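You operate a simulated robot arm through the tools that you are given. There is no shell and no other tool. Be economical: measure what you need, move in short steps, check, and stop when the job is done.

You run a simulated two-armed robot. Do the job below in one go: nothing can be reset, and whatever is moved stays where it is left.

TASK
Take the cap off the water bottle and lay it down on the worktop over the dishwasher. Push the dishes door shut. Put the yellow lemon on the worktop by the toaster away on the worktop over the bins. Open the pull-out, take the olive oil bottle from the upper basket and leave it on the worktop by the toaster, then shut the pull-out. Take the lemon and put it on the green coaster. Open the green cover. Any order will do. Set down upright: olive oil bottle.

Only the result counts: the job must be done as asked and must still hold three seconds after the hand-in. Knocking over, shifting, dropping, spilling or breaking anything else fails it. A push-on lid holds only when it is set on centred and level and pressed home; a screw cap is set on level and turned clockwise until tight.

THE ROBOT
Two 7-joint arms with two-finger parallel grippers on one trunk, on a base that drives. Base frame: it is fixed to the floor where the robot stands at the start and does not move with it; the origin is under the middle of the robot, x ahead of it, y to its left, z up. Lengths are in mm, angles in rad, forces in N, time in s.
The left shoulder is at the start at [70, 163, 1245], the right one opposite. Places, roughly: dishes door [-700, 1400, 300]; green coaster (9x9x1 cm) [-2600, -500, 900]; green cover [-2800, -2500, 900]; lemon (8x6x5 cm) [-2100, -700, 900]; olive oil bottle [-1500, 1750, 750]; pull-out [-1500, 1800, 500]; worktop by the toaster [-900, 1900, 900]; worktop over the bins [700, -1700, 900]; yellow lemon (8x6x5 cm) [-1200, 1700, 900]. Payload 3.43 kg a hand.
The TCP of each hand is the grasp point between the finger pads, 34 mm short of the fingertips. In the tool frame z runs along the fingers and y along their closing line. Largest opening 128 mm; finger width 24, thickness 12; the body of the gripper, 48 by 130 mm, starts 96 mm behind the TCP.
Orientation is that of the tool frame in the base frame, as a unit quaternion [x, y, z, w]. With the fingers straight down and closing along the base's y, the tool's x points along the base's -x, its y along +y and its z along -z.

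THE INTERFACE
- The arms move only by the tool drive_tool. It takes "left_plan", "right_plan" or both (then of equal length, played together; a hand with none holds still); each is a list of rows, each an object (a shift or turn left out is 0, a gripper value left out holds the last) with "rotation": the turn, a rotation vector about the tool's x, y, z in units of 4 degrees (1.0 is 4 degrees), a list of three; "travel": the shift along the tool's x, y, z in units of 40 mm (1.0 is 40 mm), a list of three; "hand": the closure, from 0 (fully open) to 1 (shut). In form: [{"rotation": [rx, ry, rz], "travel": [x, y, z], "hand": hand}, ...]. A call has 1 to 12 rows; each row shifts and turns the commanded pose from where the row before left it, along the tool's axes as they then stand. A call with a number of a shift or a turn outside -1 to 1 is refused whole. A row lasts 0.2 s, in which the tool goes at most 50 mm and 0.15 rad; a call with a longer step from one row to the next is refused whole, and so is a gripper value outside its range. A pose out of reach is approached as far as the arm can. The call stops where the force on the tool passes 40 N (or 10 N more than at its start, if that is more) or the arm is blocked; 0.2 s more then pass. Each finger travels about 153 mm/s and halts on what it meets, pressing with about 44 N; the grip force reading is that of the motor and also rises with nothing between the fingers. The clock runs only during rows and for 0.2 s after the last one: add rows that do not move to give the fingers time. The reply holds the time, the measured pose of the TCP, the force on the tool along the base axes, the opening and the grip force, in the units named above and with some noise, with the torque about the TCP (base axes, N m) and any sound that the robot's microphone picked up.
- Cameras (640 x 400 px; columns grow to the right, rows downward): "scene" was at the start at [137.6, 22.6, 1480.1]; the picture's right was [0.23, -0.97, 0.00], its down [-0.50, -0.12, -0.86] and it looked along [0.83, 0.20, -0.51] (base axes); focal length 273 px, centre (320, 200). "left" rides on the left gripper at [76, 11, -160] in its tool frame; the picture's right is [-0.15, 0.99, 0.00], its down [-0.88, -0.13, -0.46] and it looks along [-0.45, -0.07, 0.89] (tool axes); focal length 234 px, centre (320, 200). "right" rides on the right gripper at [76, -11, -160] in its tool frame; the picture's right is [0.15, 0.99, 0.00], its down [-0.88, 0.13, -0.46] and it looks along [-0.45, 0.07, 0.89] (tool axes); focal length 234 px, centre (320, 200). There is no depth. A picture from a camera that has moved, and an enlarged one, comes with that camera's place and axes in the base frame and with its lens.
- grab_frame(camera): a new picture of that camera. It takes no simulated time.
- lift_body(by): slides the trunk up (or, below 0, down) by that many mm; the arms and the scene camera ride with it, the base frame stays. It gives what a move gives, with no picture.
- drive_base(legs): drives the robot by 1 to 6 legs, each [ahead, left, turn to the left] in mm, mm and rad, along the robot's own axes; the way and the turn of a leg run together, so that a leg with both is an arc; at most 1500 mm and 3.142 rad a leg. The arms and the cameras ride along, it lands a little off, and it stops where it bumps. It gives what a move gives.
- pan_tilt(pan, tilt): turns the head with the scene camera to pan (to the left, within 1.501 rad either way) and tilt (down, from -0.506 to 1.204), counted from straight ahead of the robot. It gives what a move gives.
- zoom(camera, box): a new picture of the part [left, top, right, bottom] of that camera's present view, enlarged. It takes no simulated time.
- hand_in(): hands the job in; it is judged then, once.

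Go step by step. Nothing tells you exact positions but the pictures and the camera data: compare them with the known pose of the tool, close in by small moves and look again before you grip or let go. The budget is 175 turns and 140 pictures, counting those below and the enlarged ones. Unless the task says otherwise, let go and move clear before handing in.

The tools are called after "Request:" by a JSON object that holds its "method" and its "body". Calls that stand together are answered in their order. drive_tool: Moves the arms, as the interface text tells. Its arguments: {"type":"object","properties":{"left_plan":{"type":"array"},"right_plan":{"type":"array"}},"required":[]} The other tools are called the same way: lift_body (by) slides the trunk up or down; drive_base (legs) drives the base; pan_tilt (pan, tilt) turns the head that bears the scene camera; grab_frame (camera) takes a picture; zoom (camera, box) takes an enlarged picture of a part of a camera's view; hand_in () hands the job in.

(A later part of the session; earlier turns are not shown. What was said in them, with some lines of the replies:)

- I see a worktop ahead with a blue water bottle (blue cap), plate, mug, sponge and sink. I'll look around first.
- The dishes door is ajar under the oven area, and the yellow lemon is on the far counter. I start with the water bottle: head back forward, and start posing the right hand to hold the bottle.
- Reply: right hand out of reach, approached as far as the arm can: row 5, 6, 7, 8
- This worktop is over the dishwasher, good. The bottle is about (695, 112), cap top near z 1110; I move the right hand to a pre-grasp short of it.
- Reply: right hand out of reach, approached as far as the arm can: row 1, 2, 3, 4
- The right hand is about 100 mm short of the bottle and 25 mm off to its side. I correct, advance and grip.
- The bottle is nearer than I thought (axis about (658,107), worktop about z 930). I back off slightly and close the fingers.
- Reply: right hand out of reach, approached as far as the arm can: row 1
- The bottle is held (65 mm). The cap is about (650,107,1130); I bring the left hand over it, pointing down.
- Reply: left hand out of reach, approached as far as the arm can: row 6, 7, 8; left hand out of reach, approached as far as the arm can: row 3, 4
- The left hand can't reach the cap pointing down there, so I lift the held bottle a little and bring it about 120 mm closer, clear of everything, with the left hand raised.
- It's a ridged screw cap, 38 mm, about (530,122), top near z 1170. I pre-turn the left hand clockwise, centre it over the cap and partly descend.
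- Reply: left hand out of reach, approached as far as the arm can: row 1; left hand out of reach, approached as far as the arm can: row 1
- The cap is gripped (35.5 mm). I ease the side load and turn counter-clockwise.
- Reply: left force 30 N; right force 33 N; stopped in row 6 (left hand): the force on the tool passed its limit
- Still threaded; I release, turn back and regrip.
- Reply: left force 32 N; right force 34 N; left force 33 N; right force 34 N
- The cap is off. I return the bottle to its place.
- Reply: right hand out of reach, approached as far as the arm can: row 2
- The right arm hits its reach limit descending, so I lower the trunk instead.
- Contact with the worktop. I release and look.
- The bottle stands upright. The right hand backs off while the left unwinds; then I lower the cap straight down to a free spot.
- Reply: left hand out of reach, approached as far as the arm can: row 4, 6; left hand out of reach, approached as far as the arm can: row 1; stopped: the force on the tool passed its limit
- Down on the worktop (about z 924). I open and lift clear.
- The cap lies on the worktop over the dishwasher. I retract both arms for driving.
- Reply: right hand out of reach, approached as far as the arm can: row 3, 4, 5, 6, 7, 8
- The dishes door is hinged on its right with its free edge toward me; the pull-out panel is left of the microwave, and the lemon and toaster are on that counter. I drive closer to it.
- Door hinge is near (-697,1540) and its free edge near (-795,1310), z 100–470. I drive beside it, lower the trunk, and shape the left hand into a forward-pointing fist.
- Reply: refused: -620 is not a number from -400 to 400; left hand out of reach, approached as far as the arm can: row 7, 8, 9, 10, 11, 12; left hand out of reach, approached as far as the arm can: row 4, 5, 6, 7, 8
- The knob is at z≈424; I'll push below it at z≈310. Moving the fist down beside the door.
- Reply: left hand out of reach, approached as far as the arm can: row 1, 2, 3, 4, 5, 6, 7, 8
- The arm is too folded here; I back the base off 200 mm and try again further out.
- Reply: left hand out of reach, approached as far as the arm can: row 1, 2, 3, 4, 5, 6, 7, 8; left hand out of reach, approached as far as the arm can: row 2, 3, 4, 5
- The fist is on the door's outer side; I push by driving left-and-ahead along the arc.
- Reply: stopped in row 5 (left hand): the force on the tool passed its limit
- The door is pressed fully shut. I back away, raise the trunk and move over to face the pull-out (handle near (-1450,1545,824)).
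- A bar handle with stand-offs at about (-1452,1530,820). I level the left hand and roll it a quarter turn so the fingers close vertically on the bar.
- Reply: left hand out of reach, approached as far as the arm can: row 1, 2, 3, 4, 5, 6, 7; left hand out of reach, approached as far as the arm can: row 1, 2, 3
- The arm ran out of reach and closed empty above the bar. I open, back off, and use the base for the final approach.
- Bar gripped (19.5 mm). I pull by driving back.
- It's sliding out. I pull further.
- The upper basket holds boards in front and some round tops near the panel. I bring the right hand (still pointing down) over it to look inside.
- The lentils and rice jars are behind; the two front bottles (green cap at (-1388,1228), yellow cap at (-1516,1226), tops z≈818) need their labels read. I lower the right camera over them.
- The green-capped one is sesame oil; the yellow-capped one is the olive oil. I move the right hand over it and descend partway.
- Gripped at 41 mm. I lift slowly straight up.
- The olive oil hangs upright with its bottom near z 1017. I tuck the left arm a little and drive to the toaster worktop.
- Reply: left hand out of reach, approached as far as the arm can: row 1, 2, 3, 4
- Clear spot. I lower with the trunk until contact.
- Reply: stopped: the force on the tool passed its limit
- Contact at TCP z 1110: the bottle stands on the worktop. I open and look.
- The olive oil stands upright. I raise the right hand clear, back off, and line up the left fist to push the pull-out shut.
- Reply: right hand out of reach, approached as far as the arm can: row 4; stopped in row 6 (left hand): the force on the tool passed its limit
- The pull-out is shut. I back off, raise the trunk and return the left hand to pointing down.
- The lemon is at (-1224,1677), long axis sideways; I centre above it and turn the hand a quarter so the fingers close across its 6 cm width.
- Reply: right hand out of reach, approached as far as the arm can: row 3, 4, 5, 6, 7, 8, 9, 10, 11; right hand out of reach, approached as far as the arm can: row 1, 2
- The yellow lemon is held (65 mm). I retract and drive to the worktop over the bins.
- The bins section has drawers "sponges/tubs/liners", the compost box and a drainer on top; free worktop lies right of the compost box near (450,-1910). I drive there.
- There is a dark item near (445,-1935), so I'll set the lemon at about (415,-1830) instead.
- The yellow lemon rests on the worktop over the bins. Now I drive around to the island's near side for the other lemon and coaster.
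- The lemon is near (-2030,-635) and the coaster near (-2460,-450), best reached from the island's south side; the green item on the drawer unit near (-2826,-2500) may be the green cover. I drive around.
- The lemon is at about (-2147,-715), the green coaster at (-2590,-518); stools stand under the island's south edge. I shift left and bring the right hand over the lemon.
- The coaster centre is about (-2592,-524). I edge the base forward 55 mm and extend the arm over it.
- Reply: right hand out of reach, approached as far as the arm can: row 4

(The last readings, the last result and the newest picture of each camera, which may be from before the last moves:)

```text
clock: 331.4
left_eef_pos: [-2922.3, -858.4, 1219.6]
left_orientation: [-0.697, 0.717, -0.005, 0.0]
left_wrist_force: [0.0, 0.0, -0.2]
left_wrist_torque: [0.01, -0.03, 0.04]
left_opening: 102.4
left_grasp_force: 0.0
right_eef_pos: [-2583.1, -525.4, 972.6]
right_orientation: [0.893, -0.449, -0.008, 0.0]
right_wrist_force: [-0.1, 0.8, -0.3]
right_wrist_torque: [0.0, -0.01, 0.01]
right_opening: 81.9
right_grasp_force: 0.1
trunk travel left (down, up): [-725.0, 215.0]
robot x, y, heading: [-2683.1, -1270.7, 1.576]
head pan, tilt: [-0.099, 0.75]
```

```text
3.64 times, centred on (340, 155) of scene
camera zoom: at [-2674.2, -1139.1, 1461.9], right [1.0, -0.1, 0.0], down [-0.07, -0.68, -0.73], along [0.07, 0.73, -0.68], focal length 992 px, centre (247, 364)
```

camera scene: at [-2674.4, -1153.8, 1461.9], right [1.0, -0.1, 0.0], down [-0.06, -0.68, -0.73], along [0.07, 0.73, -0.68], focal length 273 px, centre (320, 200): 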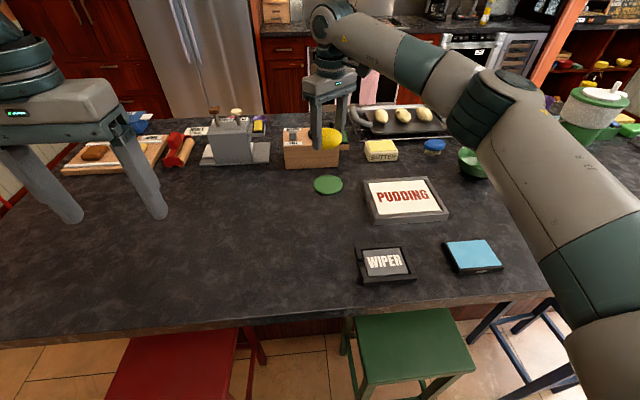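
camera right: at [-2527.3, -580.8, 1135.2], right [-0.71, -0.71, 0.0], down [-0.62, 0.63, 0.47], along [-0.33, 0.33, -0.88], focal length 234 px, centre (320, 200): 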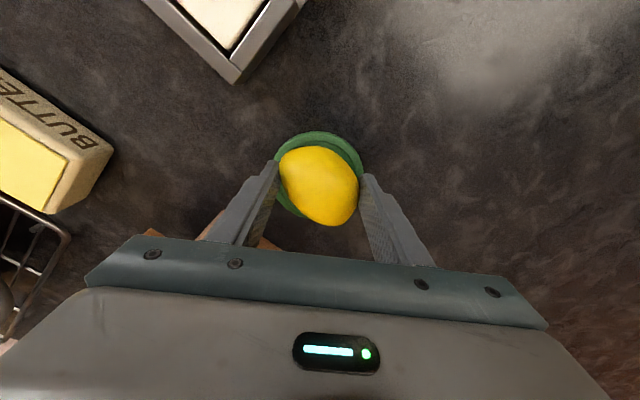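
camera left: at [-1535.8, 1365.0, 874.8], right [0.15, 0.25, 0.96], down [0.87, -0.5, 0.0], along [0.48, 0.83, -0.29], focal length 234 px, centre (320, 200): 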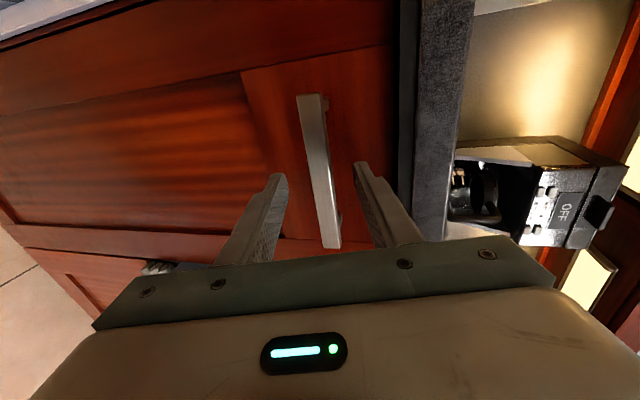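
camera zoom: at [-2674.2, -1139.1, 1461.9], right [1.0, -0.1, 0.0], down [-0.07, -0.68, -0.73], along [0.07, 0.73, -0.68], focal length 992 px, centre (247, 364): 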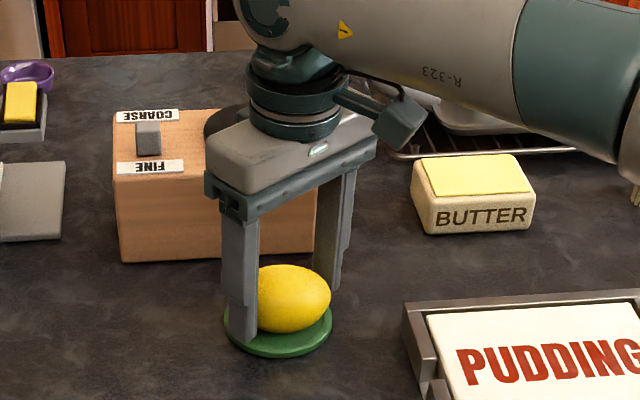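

Request:
{"method": "drive_tool", "body": {"right_plan": [{"travel": [0, 0, -0.4]}, {"travel": [0, 0, -0.9]}, {"travel": [0, 0, -0.9]}, {"travel": [0, 0, -0.9]}, {"travel": [0, 0, -0.9]}, {"travel": [0, 0, -0.4]}, {"travel": [0.75, 0.55, 0]}, {"travel": [0.75, 0.55, 0]}, {"travel": [0.75, 0.55, 0]}, {"travel": [0.75, 0.55, 0]}, {"travel": [0.75, 0.55, 0]}, {"travel": [0.75, 0.55, 0]}]}}

Request:
{"method": "drive_base", "body": {"legs": [[-150, 0, 0]]}}

Request:
{"method": "zoom", "body": {"camera": "scene", "box": [240, 60, 440, 190]}}

```text
clock: 334.0
left_eef_pos: [-2923.5, -858.4, 1221.1]
left_orientation: [-0.696, 0.718, -0.005, 0.001]
left_wrist_force: [-0.4, 0.0, -0.2]
left_wrist_torque: [0.03, 0.0, -0.01]
left_opening: 102.6
left_grasp_force: 0.0
right_eef_pos: [-2578.5, -750.2, 1147.2]
right_orientation: [0.893, -0.45, -0.007, -0.001]
right_wrist_force: [0.8, -0.3, -0.1]
right_wrist_torque: [0.01, -0.01, 0.0]
right_opening: 81.9
right_grasp_force: 0.0
trunk travel left (down, up): [-725.0, 215.0]
robot x, y, heading: [-2680.8, -1276.0, 1.576]
head pan, tilt: [-0.099, 0.75]
```

```text
clock: 335.4
left_eef_pos: [-2922.1, -1006.1, 1218.8]
left_orientation: [-0.698, 0.716, -0.006, 0.0]
left_wrist_force: [-0.5, 1.0, 0.3]
left_wrist_torque: [-0.05, -0.02, 0.02]
left_opening: 102.2
left_grasp_force: 0.1
right_eef_pos: [-2578.7, -895.6, 1144.9]
right_orientation: [0.893, -0.449, -0.006, 0.0]
right_wrist_force: [0.0, -0.8, -0.1]
right_wrist_torque: [0.0, 0.0, 0.01]
right_opening: 81.9
right_grasp_force: 0.0
trunk travel left (down, up): [-725.0, 215.0]
robot x, y, heading: [-2682.7, -1422.6, 1.579]
head pan, tilt: [-0.099, 0.75]
```

```text
3.08 times, centred on (340, 125) of scene
camera zoom: at [-2673.8, -1286.1, 1461.7], right [1.0, -0.09, 0.0], down [-0.06, -0.68, -0.73], along [0.07, 0.73, -0.68], focal length 839 px, centre (258, 431)
```

zoom: 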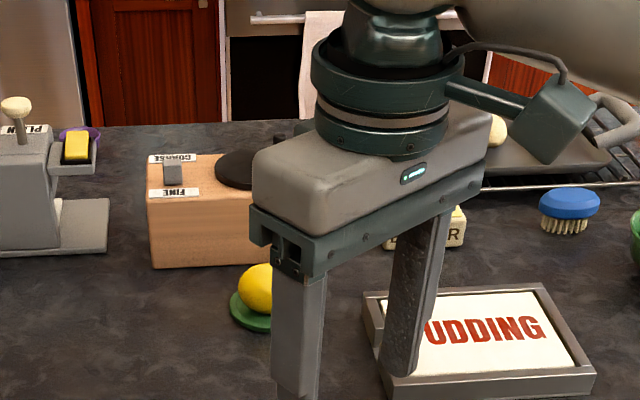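

The lemon sits on the green coaster. Now I turn to the drawer unit to find the green cover.

Request:
{"method": "drive_tool", "body": {"right_plan": [{"rotation": [0, 0, 1]}, {"rotation": [0, 0, 1]}, {"rotation": [0, 0, 1]}, {"rotation": [0, 0, 1]}, {"rotation": [0, 0, 1]}, {"rotation": [0, 0, 1]}, {"rotation": [0, 0, 1]}, {"rotation": [0, 0, 1]}, {"rotation": [0, 0, 1]}, {"travel": [0.9, 0, 0]}, {"travel": [0.9, 0, 0]}, {"travel": [0.9, 0, 0]}]}}

Request:
{"method": "drive_base", "body": {"legs": [[0, 0, -3.13]]}}

Request:
{"method": "pan_tilt", "body": {"pan": 0, "tilt": 0.5}}

Request:
{"method": "grab_frame", "body": {"camera": "scene"}}

```text
clock: 337.9
left_eef_pos: [-2923.2, -1008.9, 1220.9]
left_orientation: [-0.698, 0.716, -0.005, 0.001]
left_wrist_force: [0.1, 0.2, 0.3]
left_wrist_torque: [-0.02, 0.02, -0.02]
left_opening: 102.2
left_grasp_force: 0.1
right_eef_pos: [-2578.7, -1006.4, 1145.8]
right_orientation: [0.71, -0.704, -0.008, 0.002]
right_wrist_force: [-0.6, -0.3, -0.3]
right_wrist_torque: [-0.01, -0.01, -0.02]
right_opening: 81.9
right_grasp_force: 0.1
trunk travel left (down, up): [-725.0, 215.0]
robot x, y, heading: [-2680.8, -1422.8, 1.573]
head pan, tilt: [-0.099, 0.75]
```

```text
clock: 345.8
left_eef_pos: [-2464.1, -1852.0, 1220.1]
left_orientation: [0.737, 0.676, -0.001, -0.005]
left_wrist_force: [-0.4, 0.0, -0.3]
left_wrist_torque: [0.01, -0.03, 0.01]
left_opening: 102.4
left_grasp_force: 0.0
right_eef_pos: [-2807.6, -1832.5, 1146.5]
right_orientation: [0.725, 0.688, 0.002, 0.008]
right_wrist_force: [0.4, -0.3, -0.2]
right_wrist_torque: [0.01, 0.02, 0.04]
right_opening: 81.8
right_grasp_force: 0.0
trunk travel left (down, up): [-725.0, 215.0]
robot x, y, heading: [-2679.2, -1424.5, -1.624]
head pan, tilt: [-0.099, 0.75]
```

```text
clock: 346.6
left_eef_pos: [-2465.3, -1850.9, 1220.6]
left_orientation: [0.737, 0.676, 0.0, -0.006]
left_wrist_force: [0.0, 0.3, 0.8]
left_wrist_torque: [-0.02, -0.04, 0.02]
left_opening: 102.3
left_grasp_force: 0.1
right_eef_pos: [-2807.6, -1833.4, 1145.9]
right_orientation: [0.725, 0.689, 0.002, 0.007]
right_wrist_force: [-0.6, 0.7, 0.3]
right_wrist_torque: [-0.01, 0.01, -0.03]
right_opening: 82.1
right_grasp_force: 0.1
trunk travel left (down, up): [-725.0, 215.0]
robot x, y, heading: [-2682.2, -1422.3, -1.619]
head pan, tilt: [0.0, 0.499]
```

```text
18 pictures are left
camera scene: at [-2689.1, -1562.3, 1483.9], right [-1.0, 0.06, 0.0], down [0.03, 0.48, -0.88], along [-0.05, -0.88, -0.48], focal length 273 px, centre (320, 200)
```

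scene: 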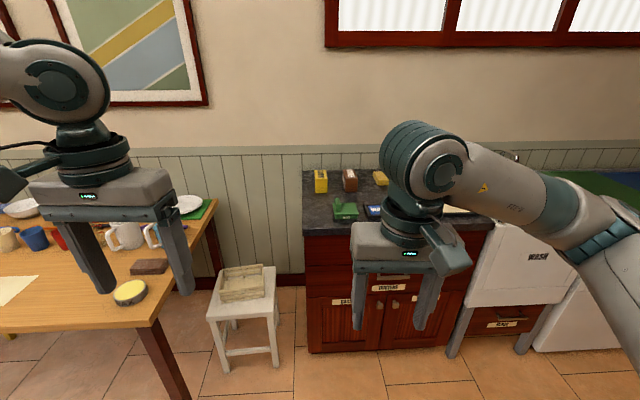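

Request:
{"method": "zoom", "body": {"camera": "scene", "box": [300, 160, 400, 235]}}

```text
5.33 times, centred on (350, 198) of scene
camera zoom: at [-2689.1, -1562.3, 1483.9], right [-1.0, 0.06, 0.0], down [0.03, 0.48, -0.88], along [-0.05, -0.88, -0.48], focal length 1455 px, centre (160, 213)
```

zoom: 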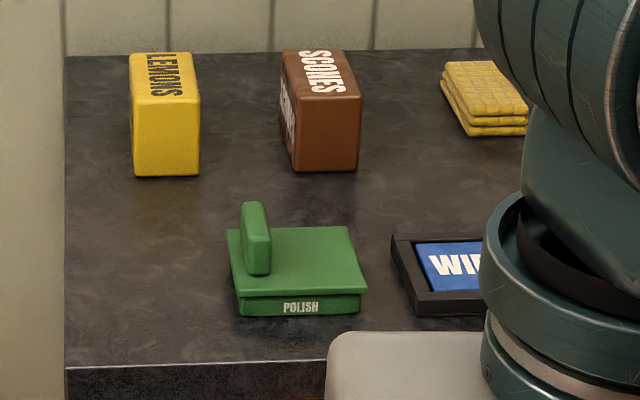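

The green cover is the hinged lid of the "POLISH" box at about x -2880…-2795, y -2510…-2437, with its handle along the left edge (hinge on the right). I drive nearer with the right hand.

Request:
{"method": "drive_base", "body": {"legs": [[0, 0, 0.05], [420, -20, 0]]}}

Request:
{"method": "drive_tool", "body": {"right_plan": [{"travel": [-0.9, 0, 0]}, {"travel": [-0.9, 0, 0]}, {"travel": [-0.9, 0, 0]}, {"travel": [-0.9, 0, 0]}, {}]}}

Request:
{"method": "grab_frame", "body": {"camera": "right"}}

```text
clock: 349.6
left_eef_pos: [-2462.0, -2252.0, 1221.2]
left_orientation: [0.718, 0.696, -0.002, -0.006]
left_wrist_force: [-0.1, 0.7, 0.8]
left_wrist_torque: [-0.02, 0.04, 0.0]
left_opening: 102.3
left_grasp_force: 0.0
right_eef_pos: [-2805.2, -2252.5, 1145.5]
right_orientation: [0.705, 0.709, 0.002, 0.007]
right_wrist_force: [0.0, -0.2, 0.7]
right_wrist_torque: [-0.01, -0.01, 0.01]
right_opening: 81.8
right_grasp_force: 0.0
trunk travel left (down, up): [-725.0, 215.0]
robot x, y, heading: [-2702.0, -1839.2, -1.569]
head pan, tilt: [0.0, 0.499]
```

```text
clock: 350.8
left_eef_pos: [-2461.2, -2252.8, 1220.5]
left_orientation: [0.718, 0.696, 0.0, -0.006]
left_wrist_force: [0.7, 0.5, -0.3]
left_wrist_torque: [-0.04, 0.03, -0.01]
left_opening: 102.6
left_grasp_force: 0.0
right_eef_pos: [-2803.0, -2396.5, 1148.2]
right_orientation: [0.705, 0.709, 0.002, 0.006]
right_wrist_force: [-0.4, 1.3, -0.2]
right_wrist_torque: [0.0, -0.02, 0.01]
right_opening: 81.7
right_grasp_force: 0.0
trunk travel left (down, up): [-725.0, 215.0]
robot x, y, heading: [-2697.7, -1832.3, -1.573]
head pan, tilt: [0.0, 0.499]
```

```text
16 pictures are left
camera right: at [-2817.9, -2319.4, 1306.6], right [0.99, 0.15, 0.01], down [0.13, -0.88, 0.46], along [0.08, -0.46, -0.89], focal length 234 px, centre (320, 200)
```

right: 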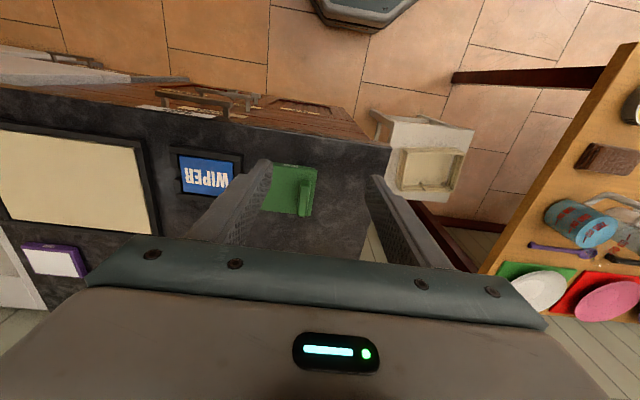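

Request:
{"method": "drive_tool", "body": {"right_plan": [{"travel": [-0.9, -0.12, 0]}, {"travel": [-0.9, -0.13, 0.2]}, {"travel": [-0.2, 0, 0.9]}, {"travel": [0, 0, 0.9]}, {"travel": [0, 0, 0.7]}, {}]}}

Request:
{"method": "grab_frame", "body": {"camera": "right"}}

Request:
{"method": "pan_tilt", "body": {"pan": -0.1, "tilt": 0.7}}

Request:
{"method": "zoom", "body": {"camera": "scene", "box": [240, 120, 440, 245]}}

```text
clock: 352.2
left_eef_pos: [-2460.5, -2251.9, 1220.1]
left_orientation: [0.718, 0.696, -0.001, -0.007]
left_wrist_force: [0.1, 0.4, -0.3]
left_wrist_torque: [0.03, 0.02, 0.0]
left_opening: 102.5
left_grasp_force: 0.1
right_eef_pos: [-2812.7, -2480.0, 1039.8]
right_orientation: [0.705, 0.709, 0.003, 0.006]
right_wrist_force: [-0.1, 0.3, -0.9]
right_wrist_torque: [-0.01, -0.03, 0.0]
right_opening: 82.0
right_grasp_force: 0.1
trunk travel left (down, up): [-725.0, 215.0]
robot x, y, heading: [-2699.4, -1839.0, -1.57]
head pan, tilt: [0.0, 0.499]
```

```text
15 pictures are left
camera right: at [-2826.1, -2403.2, 1198.9], right [0.99, 0.15, 0.01], down [0.13, -0.88, 0.46], along [0.08, -0.46, -0.89], focal length 234 px, centre (320, 200)
```

right: 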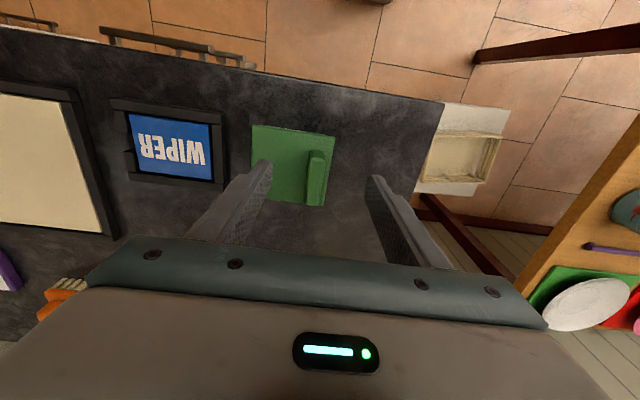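

```text
clock: 352.9
left_eef_pos: [-2460.8, -2252.4, 1219.9]
left_orientation: [0.717, 0.697, -0.001, -0.006]
left_wrist_force: [-1.1, 0.2, -0.2]
left_wrist_torque: [-0.04, 0.0, 0.01]
left_opening: 102.6
left_grasp_force: 0.0
right_eef_pos: [-2812.1, -2480.7, 1038.7]
right_orientation: [0.705, 0.709, 0.002, 0.006]
right_wrist_force: [-0.7, -1.1, -0.4]
right_wrist_torque: [0.02, 0.02, 0.0]
right_opening: 81.9
right_grasp_force: 0.0
trunk travel left (down, up): [-725.0, 215.0]
robot x, y, heading: [-2703.5, -1834.5, -1.568]
head pan, tilt: [-0.099, 0.7]
```

```text
3.20 times, centred on (340, 182) of scene
camera zoom: at [-2710.1, -1969.6, 1466.3], right [-1.0, 0.1, 0.0], down [0.06, 0.64, -0.77], along [-0.08, -0.76, -0.64], focal length 873 px, centre (256, 256)
```

zoom: 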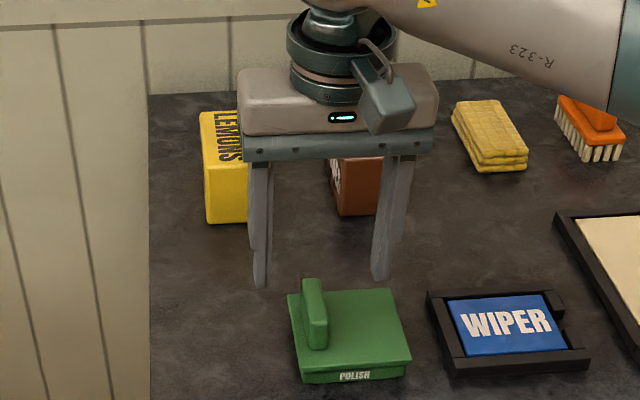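

The handle top is at about (-2813,-2496,972). I move over it, descend and grip.

Request:
{"method": "drive_tool", "body": {"right_plan": [{"travel": [-0.4, 0, 0]}, {"travel": [0, 0, 0.8]}, {"travel": [0, 0, 0.6]}, {"travel": [0, 0, 0.35]}, {}, {"hand": 0.6}, {"hand": 0.8}, {"hand": 1}, {"hand": 1}, {"hand": 1}]}}

Request:
{"method": "zoom", "body": {"camera": "scene", "box": [240, 120, 440, 245]}}

```text
clock: 355.1
left_eef_pos: [-2461.0, -2252.3, 1220.2]
left_orientation: [0.719, 0.695, -0.001, -0.005]
left_wrist_force: [1.0, -0.4, -0.1]
left_wrist_torque: [-0.04, -0.01, 0.01]
left_opening: 102.3
left_grasp_force: 0.0
right_eef_pos: [-2810.9, -2494.7, 969.8]
right_orientation: [0.705, 0.709, 0.002, 0.007]
right_wrist_force: [-0.3, 0.4, -1.7]
right_wrist_torque: [-0.1, 0.81, -0.47]
right_opening: 17.2
right_grasp_force: 44.5
trunk travel left (down, up): [-725.0, 215.0]
robot x, y, heading: [-2704.2, -1835.4, -1.571]
head pan, tilt: [-0.099, 0.7]
```

```text
3.20 times, centred on (340, 182) of scene
camera zoom: at [-2710.0, -1969.7, 1466.2], right [-1.0, 0.1, 0.0], down [0.06, 0.64, -0.76], along [-0.08, -0.76, -0.64], focal length 873 px, centre (256, 256)
```

zoom: 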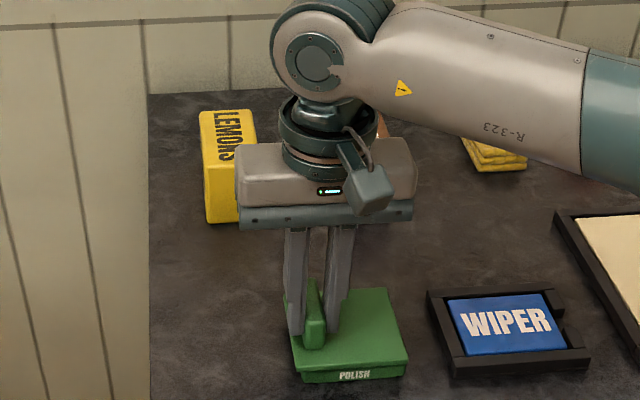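

Gripped at 17 mm. I swing the lid up about its right-hand hinge in small steps.

Request:
{"method": "drive_tool", "body": {"right_plan": [{"rotation": [-1, 0, 0], "travel": [0, -0.087, -0.15]}, {"rotation": [-1, 0, 0], "travel": [0, -0.087, -0.15]}, {"rotation": [-1, 0, 0], "travel": [0, -0.087, -0.15]}, {"rotation": [-1, 0, 0], "travel": [0, -0.087, -0.15]}, {}]}}

Request:
{"method": "zoom", "body": {"camera": "scene", "box": [240, 120, 440, 245]}}

```text
clock: 356.3
left_eef_pos: [-2462.5, -2250.0, 1222.0]
left_orientation: [0.719, 0.695, 0.0, -0.004]
left_wrist_force: [0.4, 0.3, 0.8]
left_wrist_torque: [-0.04, -0.03, 0.01]
left_opening: 102.3
left_grasp_force: 0.1
right_eef_pos: [-2831.2, -2493.1, 994.9]
right_orientation: [0.698, 0.701, 0.1, 0.107]
right_wrist_force: [1.2, 0.4, -0.1]
right_wrist_torque: [-0.01, 0.0, -0.03]
right_opening: 0.0
right_grasp_force: 32.5
trunk travel left (down, up): [-725.0, 215.0]
robot x, y, heading: [-2704.1, -1839.2, -1.57]
head pan, tilt: [-0.099, 0.7]
```

```text
3.20 times, centred on (340, 182) of scene
camera zoom: at [-2712.1, -1967.3, 1467.0], right [-0.99, 0.1, 0.0], down [0.07, 0.64, -0.77], along [-0.08, -0.76, -0.64], focal length 873 px, centre (256, 256)
```

zoom: 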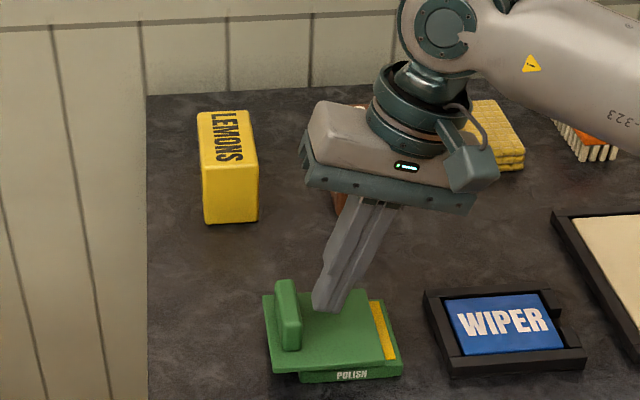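

The cover turned out to slide: it moved left and shows the yellow polish on the right. I straighten the closed fingers, lower them right of the handle, and push it further left.

Request:
{"method": "drive_tool", "body": {"right_plan": [{"rotation": [1, 0, 0]}, {"rotation": [1, 0, 0]}, {"rotation": [1, 0, 0]}, {"rotation": [1, 0, 0]}, {"travel": [0, 0, 0.25]}, {"travel": [0, 0, 0.2]}, {"travel": [0, 0.2, 0]}, {"travel": [0, 0.2, 0]}, {"travel": [0, 0.2, 0]}, {"travel": [0, 0.2, 0]}, {"travel": [0, 0.2, 0]}, {}]}}

Request:
{"method": "zoom", "body": {"camera": "scene", "box": [220, 130, 420, 255]}}

```text
clock: 358.9
left_eef_pos: [-2461.2, -2252.3, 1221.2]
left_orientation: [0.718, 0.696, -0.001, -0.006]
left_wrist_force: [0.5, 1.0, 0.4]
left_wrist_torque: [-0.01, 0.0, -0.03]
left_opening: 102.4
left_grasp_force: 0.1
right_eef_pos: [-2787.4, -2493.6, 974.8]
right_orientation: [0.705, 0.709, 0.001, 0.007]
right_wrist_force: [0.0, -0.5, 0.3]
right_wrist_torque: [0.0, 0.02, 0.03]
right_opening: 0.0
right_grasp_force: 32.5
trunk travel left (down, up): [-725.0, 215.0]
robot x, y, heading: [-2700.7, -1834.5, -1.573]
head pan, tilt: [-0.099, 0.7]
```

```text
3.20 times, centred on (320, 192) of scene
camera zoom: at [-2710.3, -1969.5, 1466.2], right [-1.0, 0.1, 0.0], down [0.06, 0.64, -0.76], along [-0.08, -0.76, -0.64], focal length 873 px, centre (320, 224)
```

zoom: 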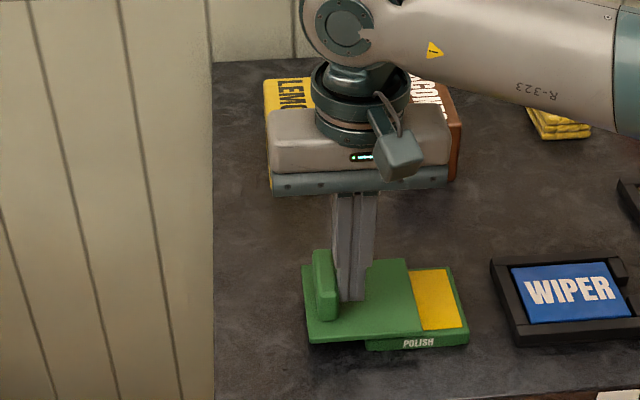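

It slides nicely. I push on.

Request:
{"method": "drive_tool", "body": {"right_plan": [{"travel": [0, 0.2, 0]}, {"travel": [0, 0.2, 0]}, {"travel": [0, 0.2, 0]}, {"travel": [0, 0.2, 0]}, {}]}}

Request:
{"method": "zoom", "body": {"camera": "scene", "box": [220, 130, 420, 255]}}

```text
clock: 360.1
left_eef_pos: [-2461.7, -2252.3, 1219.3]
left_orientation: [0.718, 0.696, 0.0, -0.005]
left_wrist_force: [0.0, 0.1, -0.4]
left_wrist_torque: [0.01, 0.02, 0.0]
left_opening: 102.4
left_grasp_force: 0.1
right_eef_pos: [-2755.6, -2493.7, 974.1]
right_orientation: [0.704, 0.71, 0.003, 0.008]
right_wrist_force: [0.3, 0.3, -0.3]
right_wrist_torque: [0.03, 0.01, 0.01]
right_opening: 0.1
right_grasp_force: 33.4
trunk travel left (down, up): [-725.0, 215.0]
robot x, y, heading: [-2703.4, -1839.7, -1.571]
head pan, tilt: [-0.099, 0.7]
```

```text
3.20 times, centred on (320, 192) of scene
camera zoom: at [-2710.4, -1969.5, 1466.2], right [-1.0, 0.1, 0.0], down [0.06, 0.64, -0.76], along [-0.08, -0.76, -0.64], focal length 873 px, centre (320, 224)
```

zoom: 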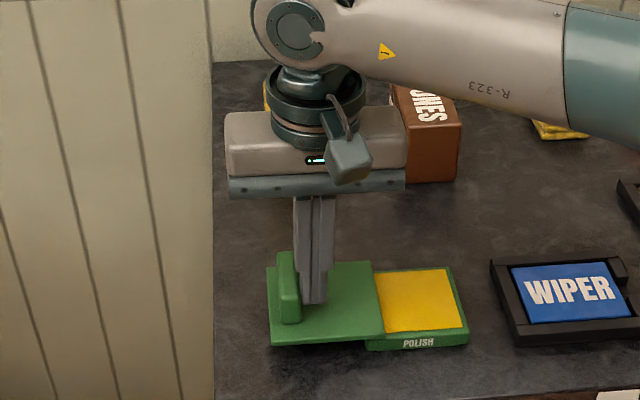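

Request:
{"method": "drive_tool", "body": {"right_plan": [{"travel": [0, 0.1, 0]}, {"travel": [0, 0.1, 0]}, {"travel": [0, 0.1, 0]}, {}]}}

Request:
{"method": "zoom", "body": {"camera": "scene", "box": [220, 130, 420, 255]}}

```text
clock: 361.1
left_eef_pos: [-2461.3, -2251.7, 1219.9]
left_orientation: [0.718, 0.696, -0.001, -0.006]
left_wrist_force: [0.3, -0.3, 0.5]
left_wrist_torque: [-0.01, -0.01, 0.04]
left_opening: 102.5
left_grasp_force: 0.0
right_eef_pos: [-2745.6, -2493.0, 973.8]
right_orientation: [0.705, 0.709, 0.003, 0.007]
right_wrist_force: [-0.5, 0.9, 0.3]
right_wrist_torque: [0.0, -0.01, 0.01]
right_opening: 0.0
right_grasp_force: 33.0
trunk travel left (down, up): [-725.0, 215.0]
robot x, y, heading: [-2702.2, -1834.4, -1.569]
head pan, tilt: [-0.099, 0.7]
```

```text
3.20 times, centred on (320, 192) of scene
camera zoom: at [-2710.2, -1969.6, 1466.2], right [-1.0, 0.1, 0.0], down [0.06, 0.64, -0.76], along [-0.08, -0.76, -0.64], focal length 873 px, centre (320, 224)
```

zoom: 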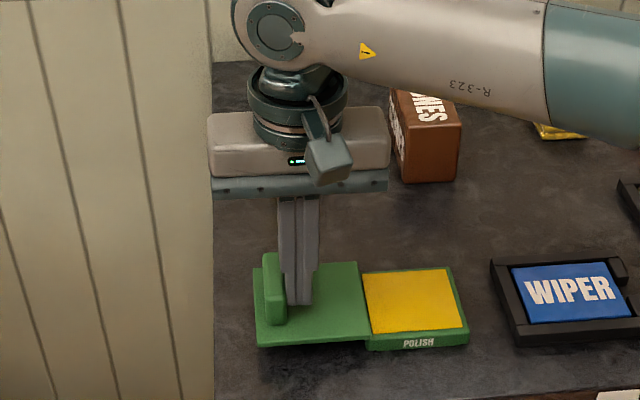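

Request:
{"method": "drive_tool", "body": {"right_plan": [{"travel": [0, 0.06, 0]}, {"travel": [0, 0.06, 0]}]}}

```text
clock: 361.7
left_eef_pos: [-2462.9, -2252.0, 1220.3]
left_orientation: [0.718, 0.696, -0.001, -0.006]
left_wrist_force: [1.1, -1.1, -0.7]
left_wrist_torque: [-0.02, 0.01, 0.0]
left_opening: 102.6
left_grasp_force: 0.1
right_eef_pos: [-2741.0, -2494.2, 975.6]
right_orientation: [0.705, 0.709, 0.001, 0.007]
right_wrist_force: [-2.4, 1.2, -0.1]
right_wrist_torque: [0.02, 0.12, -0.01]
right_opening: 0.0
right_grasp_force: 33.3
trunk travel left (down, up): [-725.0, 215.0]
robot x, y, heading: [-2699.4, -1835.8, -1.57]
head pan, tilt: [-0.099, 0.7]
```

Request:
{"method": "drive_tool", "body": {"right_plan": [{"travel": [0, 0.06, 0]}, {}]}}

Request:
{"method": "zoom", "body": {"camera": "scene", "box": [220, 130, 420, 255]}}

```text
clock: 362.3
left_eef_pos: [-2464.7, -2252.0, 1220.1]
left_orientation: [0.718, 0.696, -0.001, -0.005]
left_wrist_force: [-0.4, -0.3, -0.5]
left_wrist_torque: [-0.01, 0.01, 0.02]
left_opening: 102.1
left_grasp_force: 0.0
right_eef_pos: [-2739.9, -2493.0, 974.3]
right_orientation: [0.706, 0.708, 0.002, 0.007]
right_wrist_force: [-13.4, 0.0, -0.5]
right_wrist_torque: [0.0, 0.37, -0.03]
right_opening: 0.0
right_grasp_force: 33.1
trunk travel left (down, up): [-725.0, 215.0]
robot x, y, heading: [-2700.5, -1837.5, -1.571]
head pan, tilt: [-0.099, 0.7]
```

```text
3.20 times, centred on (320, 192) of scene
camera zoom: at [-2712.5, -1969.6, 1466.2], right [-0.99, 0.1, 0.0], down [0.07, 0.64, -0.76], along [-0.08, -0.76, -0.64], focal length 873 px, centre (320, 224)
```

zoom: 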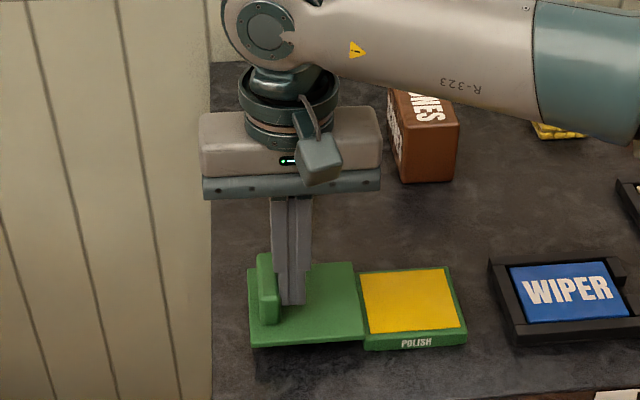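

The cover has reached its end stop, fully open. I ease off, lift the hand clear, and take a last look.

Request:
{"method": "drive_tool", "body": {"right_plan": [{"travel": [0, -0.25, 0]}, {"travel": [0, 0, -0.8]}, {"travel": [0, 0, -0.9]}, {"travel": [0, 0, -0.9]}, {"travel": [0, 0, -0.9]}, {"travel": [0.9, 0, 0]}, {"travel": [0.9, 0, 0]}, {"travel": [0.9, 0, 0]}, {"travel": [0.9, 0, 0]}, {}]}}

Request:
{"method": "drive_base", "body": {"legs": [[-200, 0, 0]]}}

Request:
{"method": "grab_frame", "body": {"camera": "scene"}}

```text
clock: 364.5
left_eef_pos: [-2462.1, -2252.5, 1220.6]
left_orientation: [0.718, 0.696, 0.0, -0.006]
left_wrist_force: [0.0, -1.1, -0.2]
left_wrist_torque: [-0.01, 0.01, 0.0]
left_opening: 102.4
left_grasp_force: 0.0
right_eef_pos: [-2749.3, -2349.4, 1113.0]
right_orientation: [0.705, 0.709, 0.002, 0.007]
right_wrist_force: [0.6, -0.8, -0.9]
right_wrist_torque: [0.05, 0.04, 0.0]
right_opening: 0.0
right_grasp_force: 33.2
trunk travel left (down, up): [-725.0, 215.0]
robot x, y, heading: [-2701.6, -1831.7, -1.573]
head pan, tilt: [-0.099, 0.7]
```

```text
clock: 366.1
left_eef_pos: [-2461.2, -2054.9, 1219.3]
left_orientation: [0.718, 0.696, 0.001, -0.006]
left_wrist_force: [-0.3, 0.9, -0.8]
left_wrist_torque: [0.02, 0.0, -0.01]
left_opening: 102.8
left_grasp_force: 0.0
right_eef_pos: [-2747.6, -2152.4, 1113.0]
right_orientation: [0.705, 0.709, 0.002, 0.007]
right_wrist_force: [-0.1, 0.1, 0.7]
right_wrist_torque: [0.02, -0.01, 0.0]
right_opening: 0.0
right_grasp_force: 33.5
trunk travel left (down, up): [-725.0, 215.0]
robot x, y, heading: [-2706.3, -1635.7, -1.566]
head pan, tilt: [-0.099, 0.7]
```

```text
7 pictures are left
camera scene: at [-2710.2, -1772.8, 1466.0], right [-1.0, 0.1, 0.0], down [0.06, 0.64, -0.76], along [-0.07, -0.76, -0.65], focal length 273 px, centre (320, 200)
```

scene: 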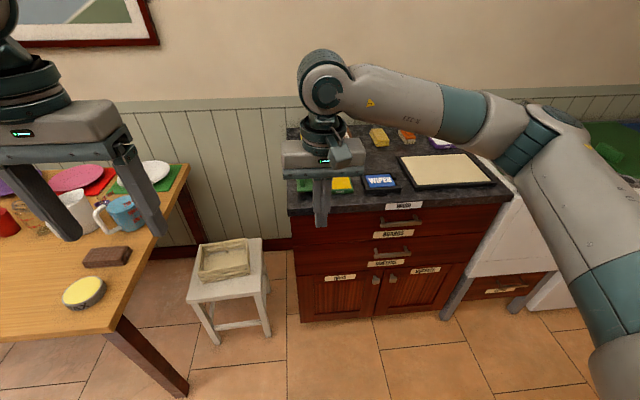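

The polish box's green cover stays open and everything is released and clear. Handing in.

Request:
{"method": "hand_in", "body": {}}

```text
The job is handed in.
```

I finished every step and handed the job in; I haven't seen the judging result.

- **Water bottle cap:** unscrewed and lying on the worktop over the dishwasher. The open bottle is back in its place, upright.
- **Dishes door:** pushed fully shut.
- **Yellow lemon:** on the worktop over the bins, in front of the compost box.
- **Olive oil bottle:** standing upright on the worktop by the toaster.
- **Pull-out:** shut again.
- **Lemon:** on the green coaster on the island.
- **Green cover:** fully open. I took it to be the sliding lid of the "POLISH" box on the drawer unit, because it sits at the listed position.
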